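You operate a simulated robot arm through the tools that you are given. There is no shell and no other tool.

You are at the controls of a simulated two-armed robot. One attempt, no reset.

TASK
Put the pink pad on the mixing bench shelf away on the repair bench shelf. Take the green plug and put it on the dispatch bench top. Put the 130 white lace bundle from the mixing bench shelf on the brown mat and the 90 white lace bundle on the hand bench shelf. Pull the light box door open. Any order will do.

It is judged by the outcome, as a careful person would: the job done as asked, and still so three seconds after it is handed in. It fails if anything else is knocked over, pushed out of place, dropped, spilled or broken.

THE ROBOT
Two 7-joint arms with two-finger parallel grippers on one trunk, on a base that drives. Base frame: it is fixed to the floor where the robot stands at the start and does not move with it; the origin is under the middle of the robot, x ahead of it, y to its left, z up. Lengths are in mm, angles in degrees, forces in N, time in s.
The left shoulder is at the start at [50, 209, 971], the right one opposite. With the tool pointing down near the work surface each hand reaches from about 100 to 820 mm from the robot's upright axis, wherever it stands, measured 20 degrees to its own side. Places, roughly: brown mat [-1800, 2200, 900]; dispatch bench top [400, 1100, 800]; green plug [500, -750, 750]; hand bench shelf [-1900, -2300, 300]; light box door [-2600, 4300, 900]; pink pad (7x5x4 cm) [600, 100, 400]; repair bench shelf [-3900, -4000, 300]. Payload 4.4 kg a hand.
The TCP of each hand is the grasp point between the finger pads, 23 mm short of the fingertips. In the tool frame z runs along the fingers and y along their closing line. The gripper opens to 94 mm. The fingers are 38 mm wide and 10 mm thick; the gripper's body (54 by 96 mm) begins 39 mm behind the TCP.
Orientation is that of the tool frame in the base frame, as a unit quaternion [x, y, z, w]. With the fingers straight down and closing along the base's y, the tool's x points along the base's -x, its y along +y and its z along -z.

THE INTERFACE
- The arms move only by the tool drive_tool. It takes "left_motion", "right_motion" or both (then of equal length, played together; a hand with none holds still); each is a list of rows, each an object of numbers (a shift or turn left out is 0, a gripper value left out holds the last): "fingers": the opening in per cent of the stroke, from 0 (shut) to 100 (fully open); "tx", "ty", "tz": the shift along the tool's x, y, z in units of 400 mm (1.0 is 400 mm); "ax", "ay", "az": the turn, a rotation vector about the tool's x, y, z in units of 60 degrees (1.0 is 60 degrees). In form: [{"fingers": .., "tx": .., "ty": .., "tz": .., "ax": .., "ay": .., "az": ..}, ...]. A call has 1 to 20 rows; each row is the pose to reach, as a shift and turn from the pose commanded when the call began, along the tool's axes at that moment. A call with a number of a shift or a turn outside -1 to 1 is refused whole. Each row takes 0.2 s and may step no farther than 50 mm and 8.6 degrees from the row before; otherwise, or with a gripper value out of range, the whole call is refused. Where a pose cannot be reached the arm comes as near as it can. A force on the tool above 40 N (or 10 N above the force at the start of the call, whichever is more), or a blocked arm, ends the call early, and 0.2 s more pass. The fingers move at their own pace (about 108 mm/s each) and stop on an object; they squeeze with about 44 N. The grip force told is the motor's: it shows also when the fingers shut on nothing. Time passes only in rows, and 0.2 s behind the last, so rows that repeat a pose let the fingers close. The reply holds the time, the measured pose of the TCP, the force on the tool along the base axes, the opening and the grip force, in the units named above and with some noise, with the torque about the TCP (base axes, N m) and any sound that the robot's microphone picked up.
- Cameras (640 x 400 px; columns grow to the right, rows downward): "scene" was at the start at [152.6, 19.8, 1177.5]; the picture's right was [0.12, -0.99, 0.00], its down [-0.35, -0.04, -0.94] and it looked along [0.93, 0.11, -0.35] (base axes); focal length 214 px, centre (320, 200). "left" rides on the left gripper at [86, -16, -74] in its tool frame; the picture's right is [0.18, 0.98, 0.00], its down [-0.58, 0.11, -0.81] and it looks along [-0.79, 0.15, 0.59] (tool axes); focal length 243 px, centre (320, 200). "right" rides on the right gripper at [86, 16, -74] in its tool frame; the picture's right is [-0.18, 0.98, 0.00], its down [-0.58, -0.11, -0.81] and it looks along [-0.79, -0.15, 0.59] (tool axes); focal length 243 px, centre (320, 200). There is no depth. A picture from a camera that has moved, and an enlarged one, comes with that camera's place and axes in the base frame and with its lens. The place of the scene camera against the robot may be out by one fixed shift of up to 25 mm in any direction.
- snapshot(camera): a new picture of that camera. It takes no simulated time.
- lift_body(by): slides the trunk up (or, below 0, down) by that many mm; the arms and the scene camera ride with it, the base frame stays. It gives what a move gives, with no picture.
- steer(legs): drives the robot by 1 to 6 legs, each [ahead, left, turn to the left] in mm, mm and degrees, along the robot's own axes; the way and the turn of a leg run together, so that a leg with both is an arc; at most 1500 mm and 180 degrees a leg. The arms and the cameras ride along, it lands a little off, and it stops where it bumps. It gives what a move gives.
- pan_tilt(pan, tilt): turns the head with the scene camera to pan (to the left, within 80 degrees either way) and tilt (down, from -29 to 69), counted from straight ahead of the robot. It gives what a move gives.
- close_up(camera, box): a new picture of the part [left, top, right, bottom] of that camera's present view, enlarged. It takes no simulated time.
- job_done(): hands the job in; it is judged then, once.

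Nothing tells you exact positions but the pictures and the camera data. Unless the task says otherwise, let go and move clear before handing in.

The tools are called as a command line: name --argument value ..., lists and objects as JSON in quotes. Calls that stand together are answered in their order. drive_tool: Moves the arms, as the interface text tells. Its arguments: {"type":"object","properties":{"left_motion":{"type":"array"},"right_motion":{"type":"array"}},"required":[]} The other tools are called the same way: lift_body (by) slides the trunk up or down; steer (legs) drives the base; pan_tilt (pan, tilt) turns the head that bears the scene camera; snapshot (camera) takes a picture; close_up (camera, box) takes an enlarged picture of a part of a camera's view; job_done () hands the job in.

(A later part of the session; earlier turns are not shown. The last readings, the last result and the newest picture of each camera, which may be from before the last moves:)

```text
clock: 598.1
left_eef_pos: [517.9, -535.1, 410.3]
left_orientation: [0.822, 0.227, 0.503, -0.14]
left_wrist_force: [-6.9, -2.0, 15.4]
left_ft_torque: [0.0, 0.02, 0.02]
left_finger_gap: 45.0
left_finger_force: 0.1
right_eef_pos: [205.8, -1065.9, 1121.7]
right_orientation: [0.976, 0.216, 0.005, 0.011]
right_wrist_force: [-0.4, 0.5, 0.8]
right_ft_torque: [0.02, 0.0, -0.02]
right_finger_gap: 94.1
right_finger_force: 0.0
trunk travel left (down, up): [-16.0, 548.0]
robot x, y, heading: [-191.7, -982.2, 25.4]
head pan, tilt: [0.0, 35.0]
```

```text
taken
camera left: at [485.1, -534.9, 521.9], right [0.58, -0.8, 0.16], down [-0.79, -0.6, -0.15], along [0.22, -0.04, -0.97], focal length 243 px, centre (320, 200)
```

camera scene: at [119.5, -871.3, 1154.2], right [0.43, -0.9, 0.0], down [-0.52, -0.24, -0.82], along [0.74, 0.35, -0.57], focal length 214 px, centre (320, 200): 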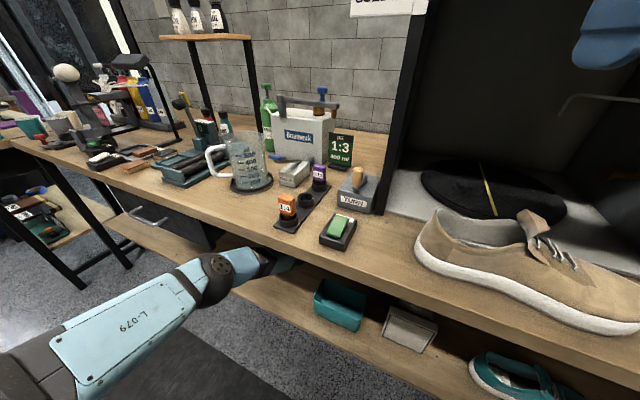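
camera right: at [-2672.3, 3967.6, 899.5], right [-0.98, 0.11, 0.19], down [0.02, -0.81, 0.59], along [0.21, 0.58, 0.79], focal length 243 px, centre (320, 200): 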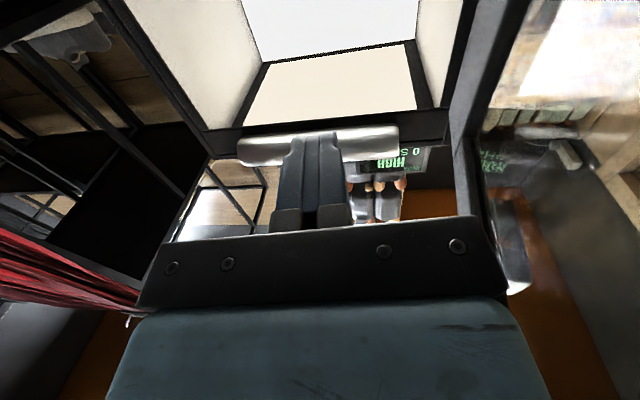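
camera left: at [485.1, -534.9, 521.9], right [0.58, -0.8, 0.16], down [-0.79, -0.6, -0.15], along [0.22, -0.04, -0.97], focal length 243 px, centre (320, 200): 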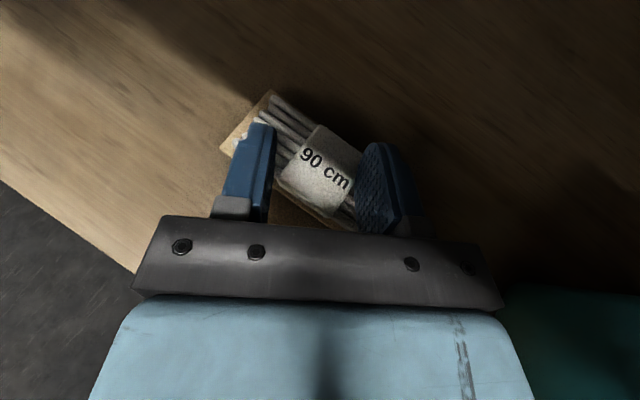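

The bundle is near the shelf front now. I'll lift off, take its position, and back away to reorient the hand.

lift_body --by 50

snapshot --camera "left"

steer --legs '[[-190, 90, 0]]'

snapshot --camera "scene"

close_up --camera "scene" --box '[260, 170, 420, 270]'

```text
clock: 599.0
left_eef_pos: [518.1, -536.8, 458.7]
left_orientation: [0.823, 0.227, 0.502, -0.139]
left_wrist_force: [0.1, -0.8, -1.2]
left_ft_torque: [0.01, -0.02, 0.03]
left_finger_gap: 45.2
left_finger_force: 0.2
right_eef_pos: [207.8, -1064.2, 1171.6]
right_orientation: [0.976, 0.215, 0.006, 0.01]
right_wrist_force: [0.3, 0.3, -0.2]
right_ft_torque: [0.05, 0.01, -0.02]
right_finger_gap: 94.3
right_finger_force: 0.1
trunk travel left (down, up): [-66.0, 498.0]
robot x, y, heading: [-192.3, -982.8, 25.1]
head pan, tilt: [0.0, 35.0]
```

```text
taken
camera left: at [485.6, -534.7, 569.6], right [0.58, -0.8, 0.16], down [-0.79, -0.6, -0.15], along [0.22, -0.04, -0.98], focal length 243 px, centre (320, 200)
```

left: 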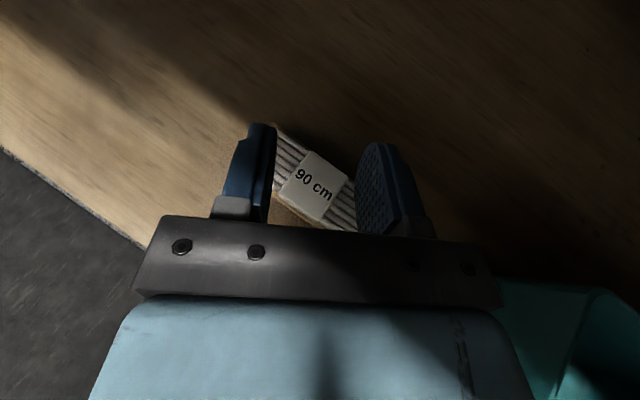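

```text
clock: 600.7
left_eef_pos: [309.8, -535.9, 459.2]
left_orientation: [0.823, 0.225, 0.503, -0.138]
left_wrist_force: [0.1, -1.5, 1.0]
left_ft_torque: [0.0, 0.03, -0.01]
left_finger_gap: 45.0
left_finger_force: 0.0
right_eef_pos: [-2.2, -1064.1, 1173.4]
right_orientation: [0.977, 0.213, 0.005, 0.011]
right_wrist_force: [-0.1, 0.3, -0.3]
right_ft_torque: [0.0, -0.05, -0.02]
right_finger_gap: 93.9
right_finger_force: 0.1
trunk travel left (down, up): [-66.0, 498.0]
robot x, y, heading: [-402.6, -981.8, 25.1]
head pan, tilt: [0.0, 35.0]
```

```text
taken
camera scene: at [-270.5, -908.2, 1170.2], right [0.42, -0.91, 0.0], down [-0.52, -0.24, -0.82], along [0.74, 0.35, -0.57], focal length 214 px, centre (320, 200)
```

scene: 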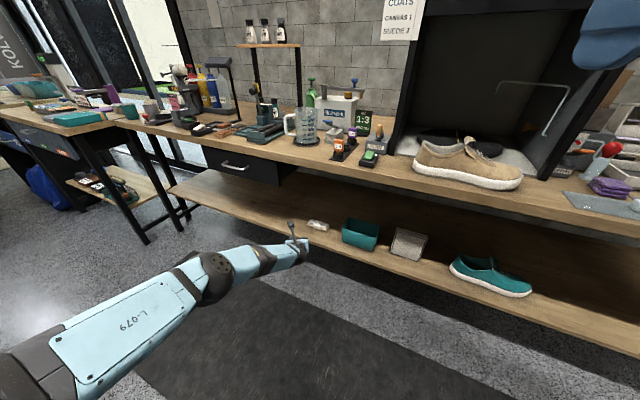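

```text
4.00 times, centred on (340, 220) of scene
camera zoom: at [-270.5, -908.2, 1170.2], right [0.42, -0.91, 0.0], down [-0.52, -0.24, -0.82], along [0.74, 0.35, -0.57], focal length 858 px, centre (240, 120)
```

zoom: 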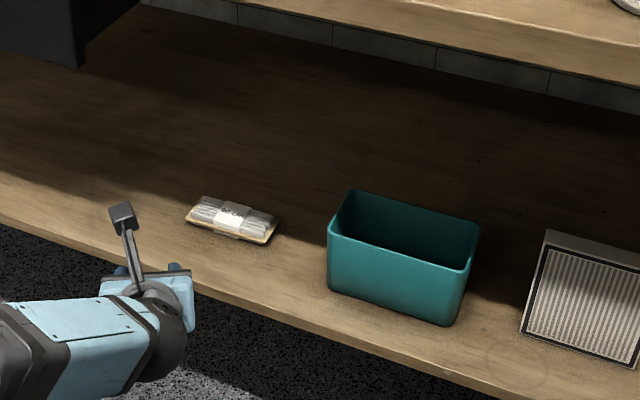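

The bundle lies square to the bench at about [534, -531]. I'll swing the left hand to point down and yaw it so that its fingers close along x.

drive_tool --left_motion '[{"tx": -0.004, "ty": -0.013, "tz": -0.036, "ay": -0.125}, {"tx": -0.008, "ty": -0.025, "tz": -0.072, "ay": -0.25}, {"tx": -0.012, "ty": -0.038, "tz": -0.108, "ay": -0.375}, {"tx": -0.016, "ty": -0.05, "tz": -0.144, "ay": -0.5}, {"tx": -0.02, "ty": -0.063, "tz": -0.18, "ay": -0.625}, {"tx": -0.024, "ty": -0.075, "tz": -0.216, "ay": -0.75}, {"tx": -0.028, "ty": -0.088, "tz": -0.252, "ay": -0.875}, {"tx": -0.03, "ty": -0.1, "tz": -0.289, "ay": -1.0}]'

drive_tool --left_motion '[{"ay": -0.04, "fingers": 100}]'

drive_tool --left_motion '[{"az": 0.14}, {"az": 0.28}, {"az": 0.42}, {"az": 0.56}, {"az": 0.7}, {"az": 0.84}, {"az": 0.98}]'

drive_tool --left_motion '[{"az": 0.14}, {"az": 0.28}, {"az": 0.42}, {"az": 0.56}, {"az": 0.7}, {"az": 0.84}, {"az": 0.937}]'

snapshot --camera "scene"

```text
clock: 602.5
left_eef_pos: [196.7, -556.7, 499.8]
left_orientation: [0.964, 0.264, 0.023, -0.006]
left_wrist_force: [0.4, -0.3, 0.1]
left_ft_torque: [0.01, 0.03, 0.03]
left_finger_gap: 45.3
left_finger_force: 0.1
right_eef_pos: [-2.6, -1065.0, 1171.4]
right_orientation: [0.977, 0.213, 0.005, 0.01]
right_wrist_force: [0.2, 1.2, -0.6]
right_ft_torque: [0.0, 0.01, -0.01]
right_finger_gap: 93.9
right_finger_force: 0.1
trunk travel left (down, up): [-66.0, 498.0]
robot x, y, heading: [-407.4, -983.4, 24.8]
head pan, tilt: [0.0, 35.0]
```

```text
clock: 602.9
left_eef_pos: [197.7, -557.2, 500.9]
left_orientation: [0.965, 0.264, 0.003, -0.001]
left_wrist_force: [0.4, -0.2, 0.5]
left_ft_torque: [0.02, 0.04, 0.04]
left_finger_gap: 93.9
left_finger_force: 0.1
right_eef_pos: [-1.7, -1063.4, 1170.8]
right_orientation: [0.977, 0.213, 0.004, 0.011]
right_wrist_force: [0.2, 0.3, 0.6]
right_ft_torque: [0.02, 0.0, -0.02]
right_finger_gap: 94.0
right_finger_force: 0.1
trunk travel left (down, up): [-66.0, 498.0]
robot x, y, heading: [-401.2, -983.7, 24.9]
head pan, tilt: [0.0, 35.0]
```

```text
clock: 604.5
left_eef_pos: [197.6, -556.7, 500.4]
left_orientation: [0.97, -0.244, 0.002, -0.003]
left_wrist_force: [0.3, 0.2, 0.6]
left_ft_torque: [0.03, -0.04, 0.0]
left_finger_gap: 94.2
left_finger_force: 0.1
right_eef_pos: [-1.9, -1064.2, 1171.3]
right_orientation: [0.977, 0.213, 0.005, 0.01]
right_wrist_force: [-0.3, -0.5, 0.0]
right_ft_torque: [-0.02, -0.01, 0.0]
right_finger_gap: 93.8
right_finger_force: 0.1
trunk travel left (down, up): [-66.0, 498.0]
robot x, y, heading: [-402.6, -981.5, 25.0]
head pan, tilt: [0.0, 35.0]
```

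```text
clock: 606.1
left_eef_pos: [197.3, -556.5, 501.8]
left_orientation: [0.74, -0.672, 0.001, -0.003]
left_wrist_force: [0.6, -0.1, -0.4]
left_ft_torque: [0.04, -0.01, -0.01]
left_finger_gap: 94.0
left_finger_force: 0.1
right_eef_pos: [-2.4, -1064.5, 1169.6]
right_orientation: [0.977, 0.212, 0.005, 0.011]
right_wrist_force: [0.2, 0.1, 0.6]
right_ft_torque: [-0.01, -0.01, 0.01]
right_finger_gap: 94.1
right_finger_force: 0.1
trunk travel left (down, up): [-66.0, 498.0]
robot x, y, heading: [-404.9, -979.5, 24.9]
head pan, tilt: [0.0, 35.0]
```

```text
taken
camera scene: at [-270.0, -908.2, 1170.1], right [0.42, -0.91, 0.0], down [-0.52, -0.24, -0.82], along [0.74, 0.35, -0.57], focal length 214 px, centre (320, 200)
```

scene: 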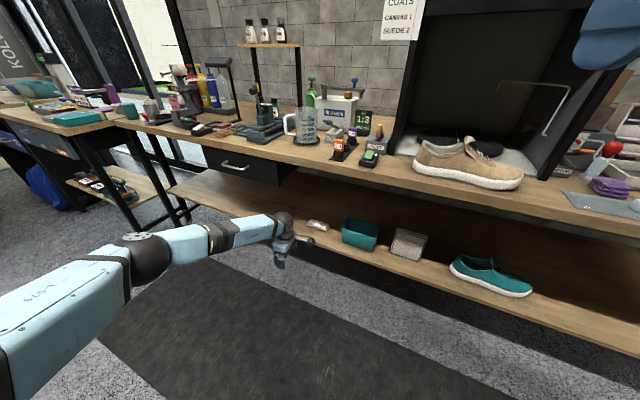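

The hand points down; I'll turn the base 10 degrees more for extra drawer clearance, align the fingers with x, lower, and drive partway in.

drive_tool --left_motion '[{"az": 0.13, "tz": 0.056}, {"az": 0.26, "tz": 0.1125}]'

steer --legs '[[0, 0, 10]]'

lift_body --by -20

snapshot --camera "scene"

```text
clock: 606.7
left_eef_pos: [194.9, -557.2, 453.8]
left_orientation: [-0.643, 0.766, 0.0, 0.004]
left_wrist_force: [0.6, -0.7, -0.2]
left_ft_torque: [0.04, -0.05, 0.03]
left_finger_gap: 93.9
left_finger_force: 0.0
right_eef_pos: [-1.5, -1063.4, 1171.3]
right_orientation: [0.977, 0.213, 0.006, 0.011]
right_wrist_force: [0.2, 0.5, 0.2]
right_ft_torque: [0.01, 0.02, 0.01]
right_finger_gap: 94.1
right_finger_force: 0.0
trunk travel left (down, up): [-66.0, 498.0]
robot x, y, heading: [-402.1, -982.7, 25.1]
head pan, tilt: [0.0, 35.0]
```

```text
clock: 607.8
left_eef_pos: [112.6, -458.7, 455.4]
left_orientation: [0.708, -0.706, 0.0, -0.004]
left_wrist_force: [0.0, 0.7, -0.3]
left_ft_torque: [-0.02, 0.01, 0.0]
left_finger_gap: 94.2
left_finger_force: 0.1
right_eef_pos: [5.5, -992.4, 1170.5]
right_orientation: [0.954, 0.299, 0.006, 0.012]
right_wrist_force: [-1.0, 0.7, 0.1]
right_ft_torque: [-0.03, -0.01, -0.01]
right_finger_gap: 94.3
right_finger_force: 0.1
trunk travel left (down, up): [-66.0, 498.0]
robot x, y, heading: [-406.5, -978.9, 35.4]
head pan, tilt: [0.0, 35.0]
```

```text
clock: 608.5
left_eef_pos: [112.0, -458.4, 436.0]
left_orientation: [0.709, -0.705, 0.0, -0.004]
left_wrist_force: [-0.4, 0.7, 0.3]
left_ft_torque: [-0.02, -0.03, 0.02]
left_finger_gap: 93.9
left_finger_force: 0.1
right_eef_pos: [5.3, -992.7, 1150.0]
right_orientation: [0.954, 0.299, 0.006, 0.011]
right_wrist_force: [0.8, 1.1, 0.0]
right_ft_torque: [0.0, -0.03, -0.01]
right_finger_gap: 93.8
right_finger_force: 0.0
trunk travel left (down, up): [-46.0, 518.0]
robot x, y, heading: [-405.3, -982.4, 35.1]
head pan, tilt: [0.0, 35.0]
```

```text
taken
camera scene: at [-284.1, -884.5, 1150.2], right [0.58, -0.82, 0.0], down [-0.47, -0.33, -0.82], along [0.67, 0.47, -0.57], focal length 214 px, centre (320, 200)
```

scene: 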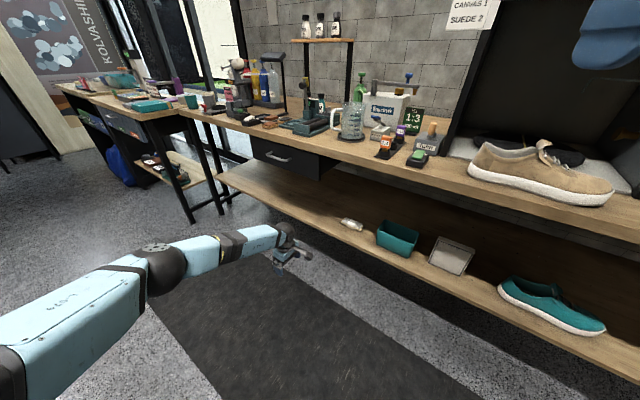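

Aligned. I'll first move right to be in line with the bundle, then go straight in.

steer --legs '[[111, -189, 0], [105, -63, 0]]'

snapshot --camera "left"

snapshot --camera "scene"

```text
clock: 611.6
left_eef_pos: [438.6, -542.8, 436.1]
left_orientation: [-0.705, 0.709, 0.0, 0.004]
left_wrist_force: [0.6, 0.4, 1.0]
left_ft_torque: [-0.02, -0.01, 0.0]
left_finger_gap: 93.9
left_finger_force: 0.1
right_eef_pos: [328.4, -1075.2, 1150.8]
right_orientation: [0.955, 0.296, 0.005, 0.01]
right_wrist_force: [-0.5, -0.7, 0.1]
right_ft_torque: [0.05, 0.0, -0.01]
right_finger_gap: 93.9
right_finger_force: 0.0
trunk travel left (down, up): [-46.0, 518.0]
robot x, y, heading: [-81.2, -1064.0, 34.8]
head pan, tilt: [0.0, 35.0]
```

```text
taken
camera left: at [452.9, -629.7, 509.4], right [-0.98, -0.18, -0.01], down [-0.11, 0.58, 0.81], along [-0.14, 0.8, -0.59], focal length 243 px, centre (320, 200)
```

left: 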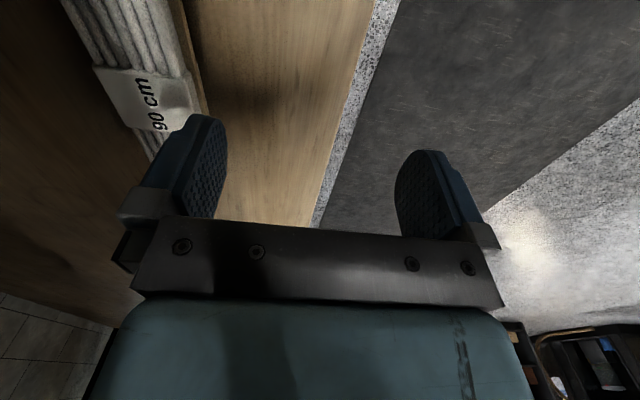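

```text
taken
camera scene: at [39.9, -966.3, 1150.0], right [0.57, -0.82, 0.0], down [-0.47, -0.33, -0.82], along [0.67, 0.47, -0.57], focal length 214 px, centre (320, 200)
```

scene: 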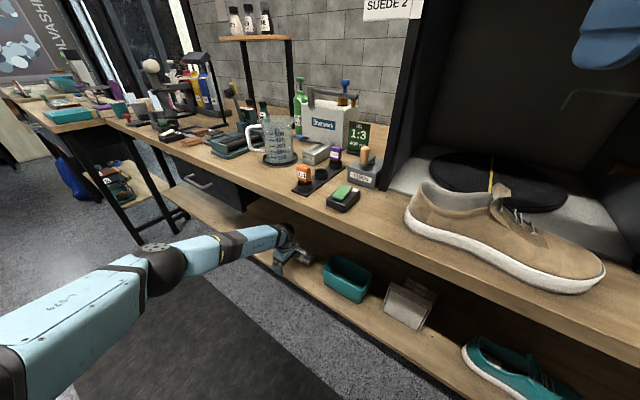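

The bundle is at [535, -536], square on. I'll move the last 96 mm so the fingers straddle it.

steer --legs '[[83, -49, 0]]'

snapshot --camera "left"

snapshot --camera "scene"

```text
clock: 612.8
left_eef_pos: [525.8, -539.7, 435.2]
left_orientation: [-0.705, 0.709, 0.0, 0.004]
left_wrist_force: [0.5, 0.3, 0.1]
left_ft_torque: [-0.06, -0.01, 0.01]
left_finger_gap: 94.0
left_finger_force: 0.1
right_eef_pos: [412.5, -1071.6, 1150.9]
right_orientation: [0.955, 0.297, 0.005, 0.011]
right_wrist_force: [0.2, -0.3, 0.0]
right_ft_torque: [0.03, 0.02, 0.01]
right_finger_gap: 94.0
right_finger_force: 0.1
trunk travel left (down, up): [-46.0, 518.0]
robot x, y, heading: [6.7, -1061.1, 34.9]
head pan, tilt: [0.0, 35.0]
stopped in leg 1: the force on the tool passed its limit at 57 N (the readings are from after the stop); the commanded pose is now the measured one
```

```text
taken
camera left: at [540.3, -626.4, 509.8], right [-0.98, -0.18, -0.01], down [-0.11, 0.58, 0.81], along [-0.14, 0.8, -0.59], focal length 243 px, centre (320, 200)
```

left: 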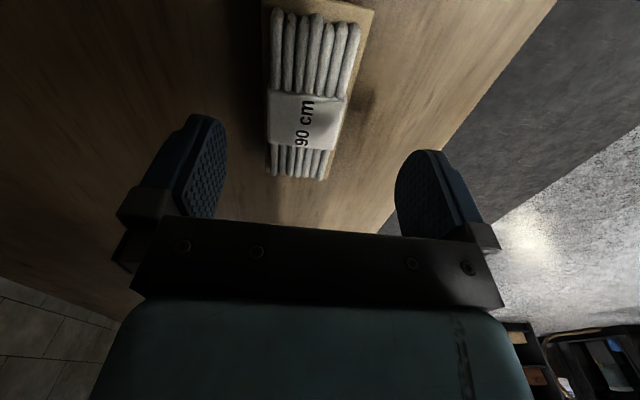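

```text
taken
camera scene: at [126.5, -961.9, 1150.1], right [0.57, -0.82, 0.0], down [-0.47, -0.33, -0.82], along [0.67, 0.47, -0.57], focal length 214 px, centre (320, 200)
```

scene: 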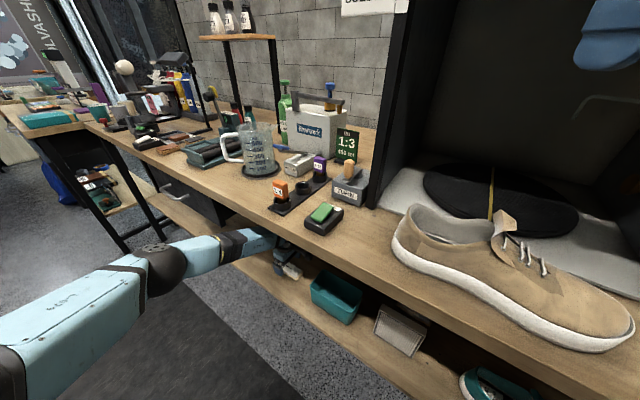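

The drive stopped on a force spike just before the end. Before going on I'll inspect around both hands.

close_up --camera "scene" --box '[200, 200, 400, 325]'

pan_tilt --pan -45 --tilt 10

snapshot --camera "scene"

snapshot --camera "right"

```text
3.20 times, centred on (300, 262) of scene
camera zoom: at [126.5, -961.9, 1150.1], right [0.57, -0.82, 0.0], down [-0.47, -0.33, -0.82], along [0.67, 0.47, -0.57], focal length 686 px, centre (384, 0)
```

zoom: 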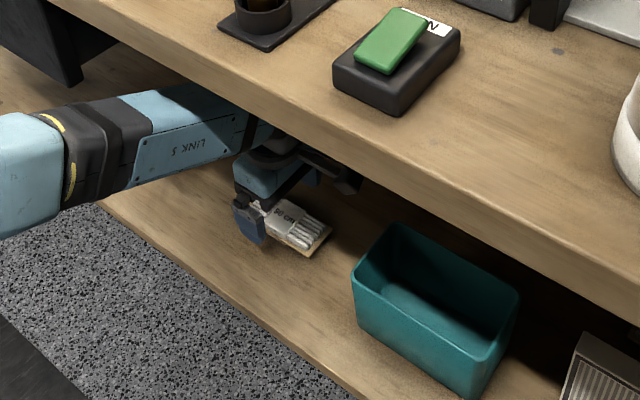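

```text
clock: 613.9
left_eef_pos: [526.0, -539.7, 435.6]
left_orientation: [-0.705, 0.709, 0.0, 0.004]
left_wrist_force: [-0.5, -0.4, 0.4]
left_ft_torque: [-0.01, 0.02, 0.01]
left_finger_gap: 94.0
left_finger_force: 0.0
right_eef_pos: [412.2, -1072.3, 1149.7]
right_orientation: [0.955, 0.298, 0.006, 0.012]
right_wrist_force: [0.0, -0.1, 0.1]
right_ft_torque: [-0.02, 0.0, -0.02]
right_finger_gap: 94.1
right_finger_force: 0.1
trunk travel left (down, up): [-46.0, 518.0]
robot x, y, heading: [5.1, -1059.3, 34.9]
head pan, tilt: [-45.0, 10.0]
```

```text
taken
camera scene: at [145.7, -1028.7, 1190.2], right [-0.18, -0.98, 0.0], down [-0.17, 0.03, -0.98], along [0.97, -0.17, -0.17], focal length 214 px, centre (320, 200)
```

scene: 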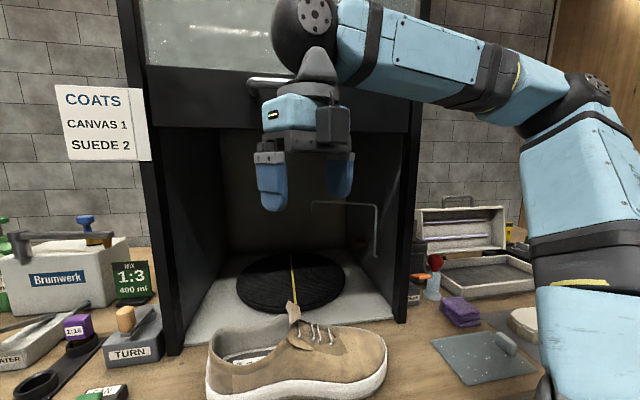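

```text
taken
camera right: at [491.9, -1035.3, 1225.4], right [0.41, -0.91, 0.02], down [-0.55, -0.23, 0.8], along [-0.73, -0.34, -0.6], focal length 243 px, centre (320, 200)
```

right: 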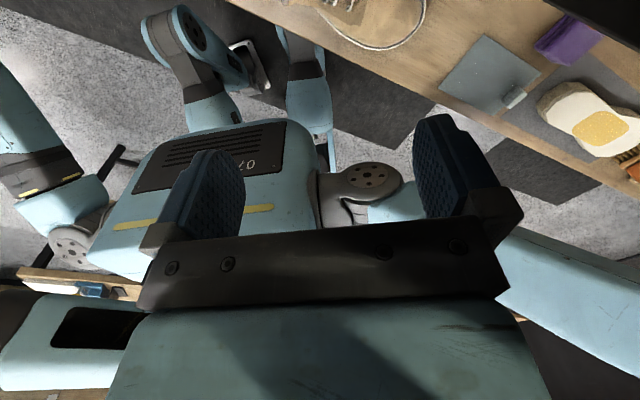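

My right hand's camera box (now on its far side) touched the front of the booth; nothing seems displaced. I'll pull the right hand back toward me.

drive_tool --right_motion '[{"tx": -0.08}, {"tx": -0.16}, {"tx": -0.24}, {"tx": -0.3}]'

snapshot --camera "scene"

```text
clock: 614.9
left_eef_pos: [525.1, -540.1, 434.7]
left_orientation: [-0.705, 0.709, 0.0, 0.003]
left_wrist_force: [0.0, -0.3, 0.1]
left_ft_torque: [0.01, 0.03, 0.0]
left_finger_gap: 94.0
left_finger_force: 0.0
right_eef_pos: [313.2, -1140.2, 1152.8]
right_orientation: [0.954, 0.298, 0.005, 0.011]
right_wrist_force: [0.5, 0.6, -0.4]
right_ft_torque: [-0.04, 0.04, 0.03]
right_finger_gap: 94.1
right_finger_force: 0.1
trunk travel left (down, up): [-46.0, 518.0]
robot x, y, heading: [6.5, -1058.1, 34.7]
head pan, tilt: [-45.0, 10.0]
```

```text
taken
camera scene: at [145.5, -1029.0, 1190.3], right [-0.18, -0.98, 0.0], down [-0.17, 0.03, -0.98], along [0.97, -0.17, -0.17], focal length 214 px, centre (320, 200)
```

scene: 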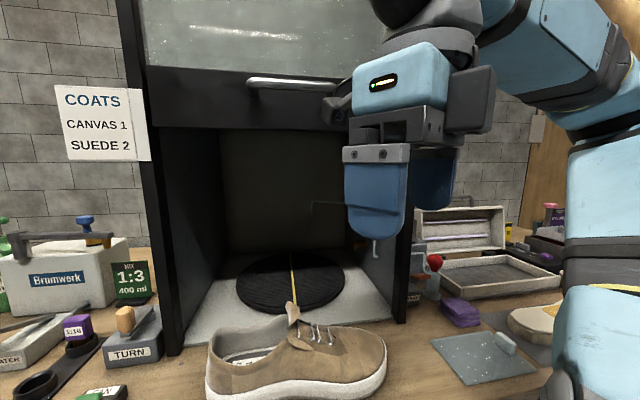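

The booth looks as before. Now I'll centre the left hand over the bundle and lower to grip.

drive_tool --left_motion '[{"ty": -0.0175}, {"ty": -0.0175}]'

lift_body --by -36

lift_body --by -6

snapshot --camera "left"

```text
clock: 615.5
left_eef_pos: [533.4, -539.0, 435.0]
left_orientation: [-0.706, 0.708, 0.001, 0.004]
left_wrist_force: [0.1, -0.4, -1.6]
left_ft_torque: [-0.03, -0.03, 0.0]
left_finger_gap: 93.7
left_finger_force: 0.0
right_eef_pos: [314.1, -1141.4, 1151.8]
right_orientation: [0.955, 0.298, 0.005, 0.011]
right_wrist_force: [0.5, 0.0, -0.2]
right_ft_torque: [-0.02, 0.03, -0.01]
right_finger_gap: 93.8
right_finger_force: 0.0
trunk travel left (down, up): [-46.0, 518.0]
robot x, y, heading: [8.5, -1060.4, 34.8]
head pan, tilt: [-45.0, 10.0]
```

```text
clock: 616.3
left_eef_pos: [533.0, -540.3, 400.6]
left_orientation: [-0.705, 0.709, 0.0, 0.004]
left_wrist_force: [0.4, 0.5, -0.3]
left_ft_torque: [0.0, 0.01, 0.01]
left_finger_gap: 93.9
left_finger_force: 0.0
right_eef_pos: [315.0, -1140.5, 1115.5]
right_orientation: [0.955, 0.297, 0.005, 0.011]
right_wrist_force: [-0.4, -0.3, 0.6]
right_ft_torque: [0.03, 0.0, 0.02]
right_finger_gap: 94.2
right_finger_force: 0.1
trunk travel left (down, up): [-10.0, 554.0]
robot x, y, heading: [8.8, -1060.9, 34.9]
head pan, tilt: [-45.0, 10.0]
```

```text
clock: 616.8
left_eef_pos: [532.6, -541.1, 392.9]
left_orientation: [-0.705, 0.709, -0.001, 0.003]
left_wrist_force: [-0.5, -0.4, -0.3]
left_ft_torque: [0.01, -0.02, 0.02]
left_finger_gap: 93.9
left_finger_force: 0.0
right_eef_pos: [314.3, -1139.5, 1108.6]
right_orientation: [0.955, 0.298, 0.006, 0.012]
right_wrist_force: [-0.4, 0.4, -0.7]
right_ft_torque: [0.0, 0.0, -0.04]
right_finger_gap: 93.7
right_finger_force: 0.0
trunk travel left (down, up): [-4.0, 560.0]
robot x, y, heading: [1.6, -1060.5, 34.7]
head pan, tilt: [-45.0, 10.0]
```

```text
taken
camera left: at [547.1, -626.9, 467.6], right [-0.98, -0.18, -0.01], down [-0.11, 0.58, 0.81], along [-0.14, 0.8, -0.59], focal length 243 px, centre (320, 200)
```

left: 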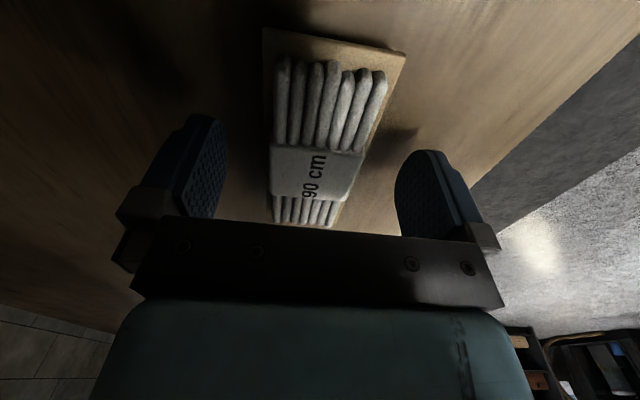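

The bundle is centred between the fingers, just above the shelf. Closing now.

drive_tool --left_motion '[{"tz": 0.005, "fingers": 0}, {"tz": 0.005, "fingers": 0}, {"tz": 0.005, "fingers": 0}, {"tz": 0.005, "fingers": 0}]'

lift_body --by 40

snapshot --camera "left"

```text
clock: 617.8
left_eef_pos: [532.7, -540.2, 392.2]
left_orientation: [-0.705, 0.709, -0.001, 0.005]
left_wrist_force: [-1.0, -0.1, 2.6]
left_ft_torque: [-0.04, -0.03, 0.06]
left_finger_gap: 50.7
left_finger_force: 44.2
right_eef_pos: [313.9, -1141.5, 1109.7]
right_orientation: [0.955, 0.298, 0.005, 0.011]
right_wrist_force: [0.2, 1.2, -0.8]
right_ft_torque: [0.0, 0.02, 0.0]
right_finger_gap: 94.1
right_finger_force: 0.0
trunk travel left (down, up): [-4.0, 560.0]
robot x, y, heading: [7.0, -1056.5, 34.5]
head pan, tilt: [-45.0, 10.0]
```

```text
clock: 618.7
left_eef_pos: [532.4, -540.0, 431.0]
left_orientation: [-0.705, 0.709, 0.0, 0.004]
left_wrist_force: [0.4, 0.2, -1.0]
left_ft_torque: [0.01, -0.03, 0.07]
left_finger_gap: 50.5
left_finger_force: 43.8
right_eef_pos: [314.6, -1141.6, 1149.6]
right_orientation: [0.955, 0.298, 0.005, 0.011]
right_wrist_force: [-0.2, -0.3, -0.7]
right_ft_torque: [0.0, -0.01, 0.0]
right_finger_gap: 94.0
right_finger_force: 0.0
trunk travel left (down, up): [-44.0, 520.0]
robot x, y, heading: [4.8, -1062.1, 34.9]
head pan, tilt: [-45.0, 10.0]
```

```text
taken
camera left: at [547.3, -626.5, 505.4], right [-0.98, -0.18, -0.01], down [-0.11, 0.58, 0.81], along [-0.14, 0.8, -0.59], focal length 243 px, centre (320, 200)
```

left: 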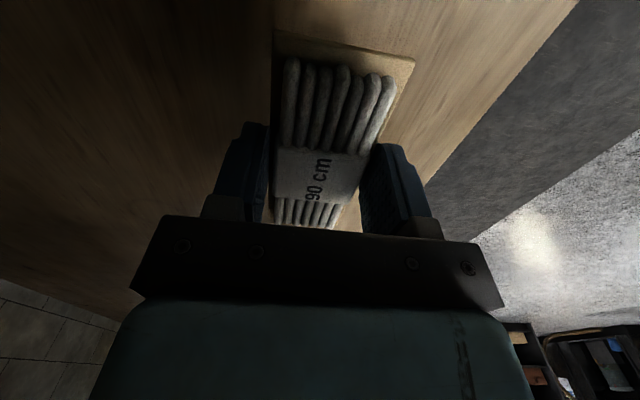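

The 90 cm bundle is held. I'll back out along x and fold the left arm up.

steer --legs '[[-287, 200, 0]]'

drive_tool --left_motion '[{"tx": 0.04, "ty": 0.057, "tz": -0.083}, {"tx": 0.079, "ty": 0.114, "tz": -0.167}, {"tx": 0.119, "ty": 0.171, "tz": -0.25}, {"tx": 0.159, "ty": 0.228, "tz": -0.333}, {"tx": 0.198, "ty": 0.285, "tz": -0.417}, {"tx": 0.238, "ty": 0.342, "tz": -0.5}, {"tx": 0.278, "ty": 0.399, "tz": -0.583}, {"tx": 0.317, "ty": 0.456, "tz": -0.667}, {"tx": 0.357, "ty": 0.5125, "tz": -0.75}]'

drive_tool --left_motion '[{"tx": 0.02, "ty": 0.03, "tz": -0.096}, {"tx": 0.04, "ty": 0.06, "tz": -0.193}, {"tx": 0.06, "ty": 0.09, "tz": -0.289}, {"tx": 0.08, "ty": 0.12, "tz": -0.386}, {"tx": 0.1, "ty": 0.15, "tz": -0.482}, {"tx": 0.12, "ty": 0.18, "tz": -0.579}, {"tx": 0.14, "ty": 0.2, "tz": -0.675}]'

pan_tilt --pan 0 --tilt 30

snapshot --camera "scene"

snapshot --camera "left"

```text
clock: 621.0
left_eef_pos: [186.9, -538.4, 432.1]
left_orientation: [-0.706, 0.709, 0.0, 0.003]
left_wrist_force: [-0.1, -0.5, -0.2]
left_ft_torque: [-0.03, 0.01, -0.04]
left_finger_gap: 50.6
left_finger_force: 44.1
right_eef_pos: [-30.0, -1139.8, 1149.4]
right_orientation: [0.954, 0.298, 0.006, 0.011]
right_wrist_force: [-0.3, 0.2, 0.5]
right_ft_torque: [-0.01, -0.01, 0.01]
right_finger_gap: 94.1
right_finger_force: 0.0
trunk travel left (down, up): [-44.0, 520.0]
robot x, y, heading: [-338.9, -1060.7, 34.9]
head pan, tilt: [-45.0, 10.0]
```

```text
clock: 623.0
left_eef_pos: [-19.9, -679.3, 730.8]
left_orientation: [-0.706, 0.708, 0.001, 0.004]
left_wrist_force: [-0.5, 0.2, -0.8]
left_ft_torque: [-0.03, -0.04, -0.02]
left_finger_gap: 50.8
left_finger_force: 44.5
right_eef_pos: [-29.5, -1140.0, 1148.9]
right_orientation: [0.954, 0.299, 0.005, 0.011]
right_wrist_force: [-0.8, 0.3, -0.5]
right_ft_torque: [0.04, 0.03, -0.01]
right_finger_gap: 94.2
right_finger_force: 0.0
trunk travel left (down, up): [-44.0, 520.0]
robot x, y, heading: [-339.8, -1058.6, 34.8]
head pan, tilt: [-45.0, 10.0]
```

```text
clock: 624.6
left_eef_pos: [-106.4, -741.3, 1001.2]
left_orientation: [-0.706, 0.708, 0.0, 0.004]
left_wrist_force: [-0.3, 0.3, 0.3]
left_ft_torque: [0.0, -0.02, -0.01]
left_finger_gap: 50.5
left_finger_force: 44.2
right_eef_pos: [-30.3, -1141.1, 1149.0]
right_orientation: [0.954, 0.298, 0.005, 0.011]
right_wrist_force: [0.7, -0.5, -0.4]
right_ft_torque: [0.01, 0.02, -0.01]
right_finger_gap: 93.7
right_finger_force: 0.0
trunk travel left (down, up): [-44.0, 520.0]
robot x, y, heading: [-336.6, -1057.6, 34.7]
head pan, tilt: [-45.0, 10.0]
```

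```text
clock: 625.7
left_eef_pos: [-105.4, -741.0, 999.0]
left_orientation: [-0.706, 0.708, 0.0, 0.004]
left_wrist_force: [0.1, 0.2, -0.3]
left_ft_torque: [0.01, 0.0, 0.01]
left_finger_gap: 50.4
left_finger_force: 44.1
right_eef_pos: [-30.6, -1140.2, 1150.1]
right_orientation: [0.954, 0.299, 0.005, 0.011]
right_wrist_force: [0.0, 0.8, -0.3]
right_ft_torque: [-0.02, -0.02, 0.04]
right_finger_gap: 94.1
right_finger_force: 0.1
trunk travel left (down, up): [-44.0, 520.0]
robot x, y, heading: [-335.3, -1059.9, 34.8]
head pan, tilt: [0.0, 30.0]
```

```text
taken
camera scene: at [-215.3, -959.3, 1155.9], right [0.57, -0.82, 0.0], down [-0.41, -0.28, -0.87], along [0.71, 0.49, -0.5], focal length 214 px, centre (320, 200)
```

scene: 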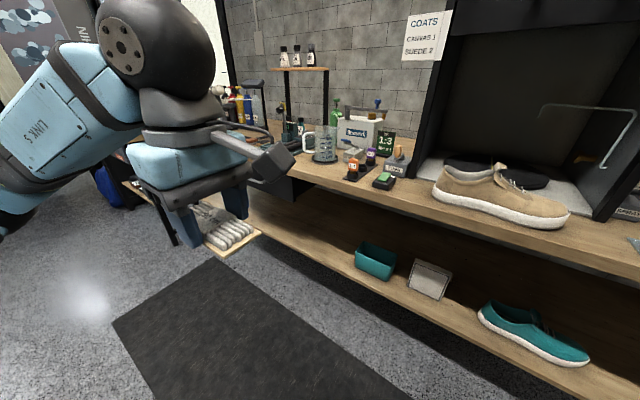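

```text
taken
camera left: at [-90.8, -827.0, 1073.5], right [-0.98, -0.18, -0.01], down [-0.11, 0.58, 0.81], along [-0.14, 0.8, -0.59], focal length 243 px, centre (320, 200)
```

left: 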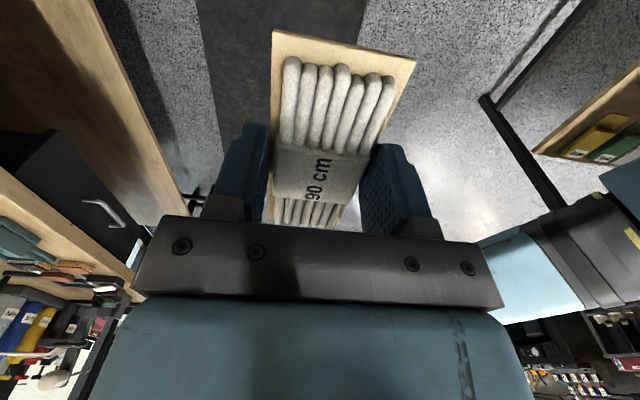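

The bundle is secure. Now I'll turn square, go north round the island, back west, and come down the west aisle facing the hand bench.

steer --legs '[[0, 0, -34.8], [0, 1400, 0], [-1300, 0, 0], [-1220, 0, 0]]'

snapshot --camera "scene"

snapshot --camera "left"

```text
clock: 651.5
left_eef_pos: [-2416.2, 528.7, 998.3]
left_orientation: [-0.441, 0.898, -0.001, 0.004]
left_wrist_force: [0.8, -0.7, 0.2]
left_ft_torque: [-0.02, -0.01, -0.01]
left_finger_gap: 50.6
left_finger_force: 43.7
right_eef_pos: [-2598.7, 167.4, 1150.7]
right_orientation: [1.0, -0.024, 0.001, 0.013]
right_wrist_force: [-0.7, -0.1, -0.2]
right_ft_torque: [0.01, -0.02, 0.01]
right_finger_gap: 94.1
right_finger_force: 0.0
trunk travel left (down, up): [-44.0, 520.0]
robot x, y, heading: [-2794.5, 420.6, -2.9]
head pan, tilt: [0.0, 30.0]
```

```text
taken
camera scene: at [-2644.3, 420.5, 1155.9], right [-0.05, -1.0, 0.0], down [-0.5, 0.02, -0.87], along [0.87, -0.04, -0.5], focal length 214 px, centre (320, 200)
```

scene: 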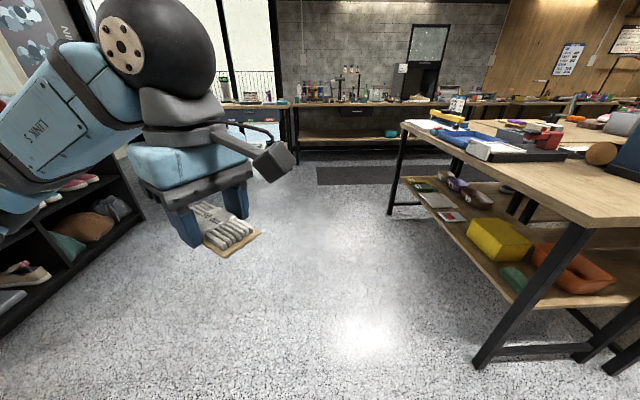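

```text
taken
camera left: at [-2458.7, 451.7, 1073.8], right [-0.89, 0.46, -0.01], down [0.26, 0.53, 0.81], along [0.37, 0.72, -0.59], focal length 243 px, centre (320, 200)
```

left: 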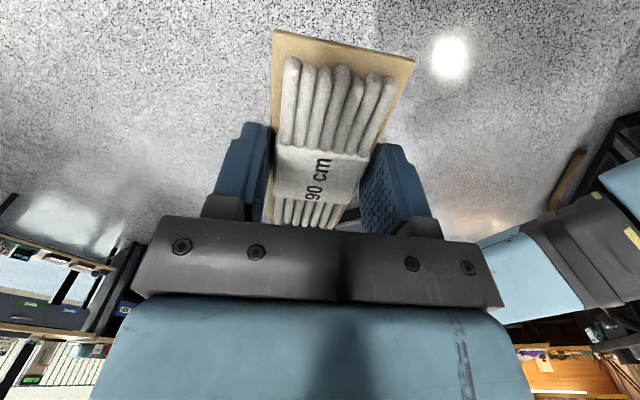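

I'm at the north end of the west aisle. I'll strafe south along the hand bench to about y -1950.

steer --legs '[[-50, -1250, 2.9], [0, -1120, 0]]'

pan_tilt --pan 0 --tilt 40

snapshot --camera "scene"

```text
clock: 672.2
left_eef_pos: [-2452.4, -1785.2, 999.8]
left_orientation: [-0.471, 0.882, -0.002, 0.003]
left_wrist_force: [-0.2, 0.0, -0.8]
left_ft_torque: [0.01, 0.02, -0.04]
left_finger_gap: 50.6
left_finger_force: 44.0
right_eef_pos: [-2609.7, -2158.8, 1149.9]
right_orientation: [1.0, 0.01, 0.002, 0.012]
right_wrist_force: [0.3, -0.2, 0.0]
right_ft_torque: [0.01, -0.01, 0.01]
right_finger_gap: 93.9
right_finger_force: 0.0
trunk travel left (down, up): [-44.0, 520.0]
robot x, y, heading: [-2820.2, -1916.0, 1.3]
head pan, tilt: [0.0, 30.0]
```

```text
clock: 672.9
left_eef_pos: [-2451.1, -1785.0, 999.9]
left_orientation: [-0.47, 0.883, -0.001, 0.003]
left_wrist_force: [-0.1, -1.0, -0.4]
left_ft_torque: [-0.02, -0.02, 0.04]
left_finger_gap: 50.5
left_finger_force: 44.2
right_eef_pos: [-2608.4, -2158.7, 1149.3]
right_orientation: [1.0, 0.008, 0.002, 0.012]
right_wrist_force: [-0.2, -1.2, 0.2]
right_ft_torque: [0.01, -0.01, 0.03]
right_finger_gap: 94.0
right_finger_force: 0.1
trunk travel left (down, up): [-44.0, 520.0]
robot x, y, heading: [-2822.8, -1921.7, 1.1]
head pan, tilt: [0.0, 40.0]
```

```text
taken
camera scene: at [-2675.9, -1908.8, 1140.6], right [0.02, -1.0, 0.0], down [-0.64, -0.01, -0.77], along [0.77, 0.02, -0.64], focal length 214 px, centre (320, 200)
```

scene: 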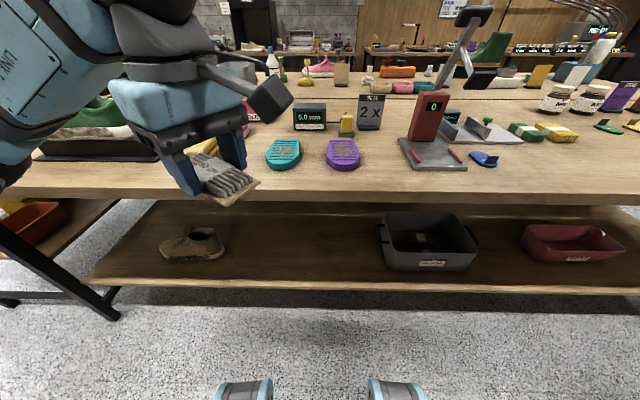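

I can see the free stretch of shelf between the shoe and the grey crate. I'll back off a little, then lower and reorient the left hand in free space in front of the shelf.

steer --legs '[[-150, 0, -1.2]]'

drive_tool --left_motion '[{"tx": -0.02, "ty": -0.024, "tz": 0.094, "az": -0.071}, {"tx": -0.04, "ty": -0.048, "tz": 0.188, "az": -0.142}, {"tx": -0.06, "ty": -0.073, "tz": 0.281, "az": -0.213}, {"tx": -0.08, "ty": -0.097, "tz": 0.375, "az": -0.284}, {"tx": -0.1, "ty": -0.121, "tz": 0.469, "az": -0.354}, {"tx": -0.12, "ty": -0.145, "tz": 0.5625, "az": -0.425}, {"tx": -0.14, "ty": -0.169, "tz": 0.656, "az": -0.496}, {"tx": -0.16, "ty": -0.1935, "tz": 0.75, "az": -0.567}]'

snapshot --camera "scene"

```text
clock: 674.3
left_eef_pos: [-2598.6, -1794.8, 999.4]
left_orientation: [-0.46, 0.888, -0.001, 0.003]
left_wrist_force: [-0.4, 0.3, 0.7]
left_ft_torque: [0.0, -0.04, -0.04]
left_finger_gap: 50.3
left_finger_force: 44.1
right_eef_pos: [-2765.5, -2165.4, 1149.7]
right_orientation: [1.0, -0.002, 0.002, 0.012]
right_wrist_force: [0.1, 0.4, 0.3]
right_ft_torque: [0.02, -0.03, -0.01]
right_finger_gap: 94.0
right_finger_force: 0.1
trunk travel left (down, up): [-44.0, 520.0]
robot x, y, heading: [-2968.6, -1922.5, -0.2]
head pan, tilt: [0.0, 40.0]
```

```text
clock: 676.1
left_eef_pos: [-2489.9, -1782.3, 701.8]
left_orientation: [-0.7, 0.714, -0.002, 0.003]
left_wrist_force: [-0.1, -0.2, -0.6]
left_ft_torque: [-0.01, -0.01, -0.03]
left_finger_gap: 50.2
left_finger_force: 44.5
right_eef_pos: [-2763.7, -2165.0, 1150.9]
right_orientation: [1.0, -0.003, 0.002, 0.011]
right_wrist_force: [-0.6, 0.3, 0.3]
right_ft_torque: [0.0, 0.0, 0.0]
right_finger_gap: 93.8
right_finger_force: 0.2
trunk travel left (down, up): [-44.0, 520.0]
robot x, y, heading: [-2972.6, -1919.8, 0.1]
head pan, tilt: [0.0, 40.0]
```

```text
taken
camera scene: at [-2824.5, -1913.3, 1140.5], right [0.0, -1.0, 0.0], down [-0.64, 0.0, -0.77], along [0.77, 0.0, -0.64], focal length 214 px, centre (320, 200)
```

scene: 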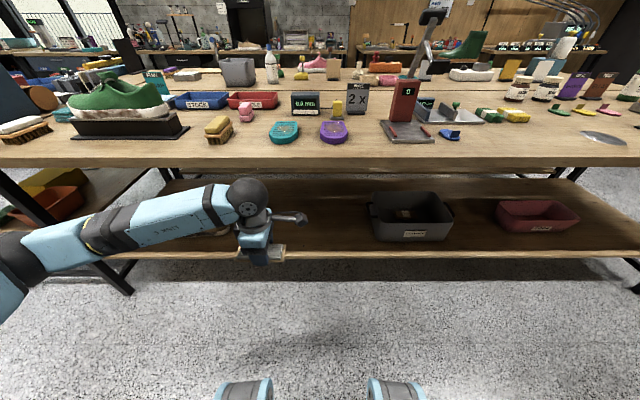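

Good: the hand points down with the bundle parallel to the shelf. I'll lower it further to shelf height while extending.

drive_tool --left_motion '[{"tx": -0.004, "ty": -0.04, "tz": 0.103}, {"tx": -0.0075, "ty": -0.08, "tz": 0.206}, {"tx": -0.011, "ty": -0.12, "tz": 0.309}, {"tx": -0.015, "ty": -0.16, "tz": 0.4125}, {"tx": -0.019, "ty": -0.22, "tz": 0.516}, {"tx": -0.0225, "ty": -0.29, "tz": 0.619}, {"tx": -0.026, "ty": -0.36, "tz": 0.722}, {"tx": -0.03, "ty": -0.43, "tz": 0.825}]'

snapshot --camera "scene"

snapshot --camera "left"

```text
clock: 677.9
left_eef_pos: [-2320.6, -1779.2, 372.4]
left_orientation: [-0.699, 0.715, -0.002, 0.003]
left_wrist_force: [0.4, 0.2, -0.4]
left_ft_torque: [-0.01, -0.02, -0.02]
left_finger_gap: 50.7
left_finger_force: 44.1
right_eef_pos: [-2763.8, -2165.4, 1148.6]
right_orientation: [1.0, -0.003, 0.001, 0.012]
right_wrist_force: [-0.4, -0.1, 0.4]
right_ft_torque: [0.01, -0.01, 0.0]
right_finger_gap: 94.0
right_finger_force: 0.1
trunk travel left (down, up): [-44.0, 520.0]
robot x, y, heading: [-2970.3, -1921.0, -0.2]
head pan, tilt: [0.0, 40.0]
```

```text
taken
camera scene: at [-2824.4, -1913.8, 1140.5], right [0.0, -1.0, 0.0], down [-0.64, 0.0, -0.77], along [0.77, 0.0, -0.64], focal length 214 px, centre (320, 200)
```

scene: 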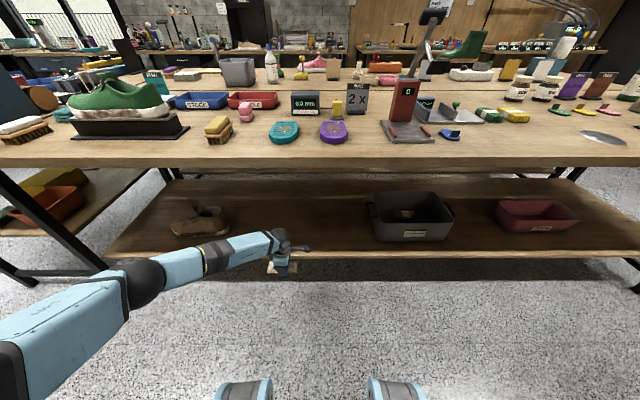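

```text
taken
camera left: at [-2308.6, -1865.3, 447.9], right [-0.99, -0.16, -0.01], down [-0.1, 0.58, 0.81], along [-0.13, 0.8, -0.59], focal length 243 px, centre (320, 200)
```

left: 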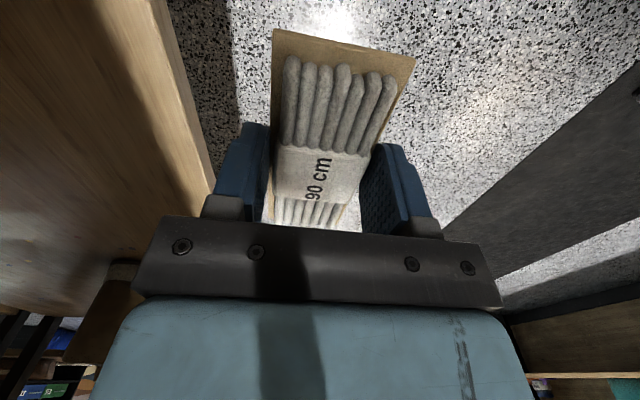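

The bundle hangs in front of the shelf, 43 mm above its level. I'll drive in 200 mm, then check.

steer --legs '[[200, -30, 0]]'

snapshot --camera "left"

snapshot --camera "scene"

```text
clock: 679.5
left_eef_pos: [-2125.7, -1810.2, 372.2]
left_orientation: [-0.698, 0.716, -0.002, 0.003]
left_wrist_force: [0.1, 0.4, -0.5]
left_ft_torque: [0.02, 0.0, 0.0]
left_finger_gap: 50.7
left_finger_force: 44.0
right_eef_pos: [-2568.4, -2197.0, 1150.2]
right_orientation: [1.0, -0.004, 0.002, 0.012]
right_wrist_force: [0.3, 0.4, 0.1]
right_ft_torque: [0.0, 0.02, 0.04]
right_finger_gap: 93.9
right_finger_force: 0.1
trunk travel left (down, up): [-44.0, 520.0]
robot x, y, heading: [-2774.3, -1948.0, -0.5]
head pan, tilt: [0.0, 40.0]
```

```text
taken
camera left: at [-2112.9, -1898.1, 448.0], right [-0.99, -0.16, -0.01], down [-0.1, 0.58, 0.81], along [-0.12, 0.8, -0.59], focal length 243 px, centre (320, 200)
```

left: 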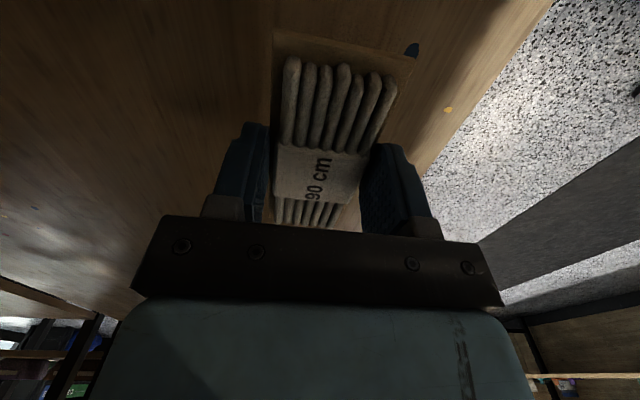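

```text
taken
camera scene: at [-2628.6, -1944.9, 1140.4], right [-0.01, -1.0, 0.0], down [-0.64, 0.0, -0.77], along [0.77, -0.01, -0.64], focal length 214 px, centre (320, 200)
```

scene: 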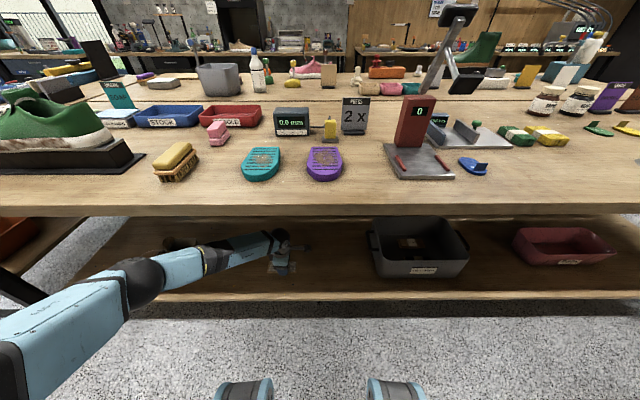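

All clear. I'll lower with the trunk until the bundle touches the shelf.

lift_body --by -32

lift_body --by -6

lift_body --by -4

```text
clock: 680.2
left_eef_pos: [-2126.1, -1811.8, 340.9]
left_orientation: [-0.699, 0.716, -0.003, 0.003]
left_wrist_force: [-0.2, -0.3, 0.1]
left_ft_torque: [0.02, 0.02, 0.0]
left_finger_gap: 50.7
left_finger_force: 44.0
right_eef_pos: [-2569.6, -2196.4, 1117.6]
right_orientation: [1.0, -0.004, 0.001, 0.012]
right_wrist_force: [0.3, 0.3, -0.3]
right_ft_torque: [0.0, -0.01, 0.02]
right_finger_gap: 94.0
right_finger_force: 0.1
trunk travel left (down, up): [-12.0, 552.0]
robot x, y, heading: [-2773.5, -1953.7, -0.3]
head pan, tilt: [0.0, 40.0]
```

```text
clock: 680.8
left_eef_pos: [-2125.9, -1811.7, 336.7]
left_orientation: [-0.698, 0.716, -0.002, 0.003]
left_wrist_force: [0.3, 0.4, 0.3]
left_ft_torque: [-0.01, -0.02, -0.02]
left_finger_gap: 50.5
left_finger_force: 44.7
right_eef_pos: [-2569.4, -2197.2, 1112.9]
right_orientation: [1.0, -0.004, 0.002, 0.011]
right_wrist_force: [-0.6, 0.1, 0.5]
right_ft_torque: [-0.04, -0.02, -0.03]
right_finger_gap: 93.7
right_finger_force: 0.0
trunk travel left (down, up): [-6.0, 558.0]
robot x, y, heading: [-2778.6, -1952.3, -0.5]
head pan, tilt: [0.0, 40.0]
```

```text
clock: 681.3
left_eef_pos: [-2125.4, -1812.0, 331.6]
left_orientation: [-0.698, 0.716, -0.002, 0.004]
left_wrist_force: [-1.0, -0.1, 3.3]
left_ft_torque: [0.21, 0.1, 0.04]
left_finger_gap: 50.5
left_finger_force: 43.9
right_eef_pos: [-2569.1, -2196.5, 1108.2]
right_orientation: [1.0, -0.004, 0.002, 0.012]
right_wrist_force: [0.6, 0.0, -0.1]
right_ft_torque: [0.01, 0.03, 0.0]
right_finger_gap: 94.1
right_finger_force: 0.1
trunk travel left (down, up): [-2.0, 562.0]
robot x, y, heading: [-2773.2, -1952.7, -0.3]
head pan, tilt: [0.0, 40.0]
```

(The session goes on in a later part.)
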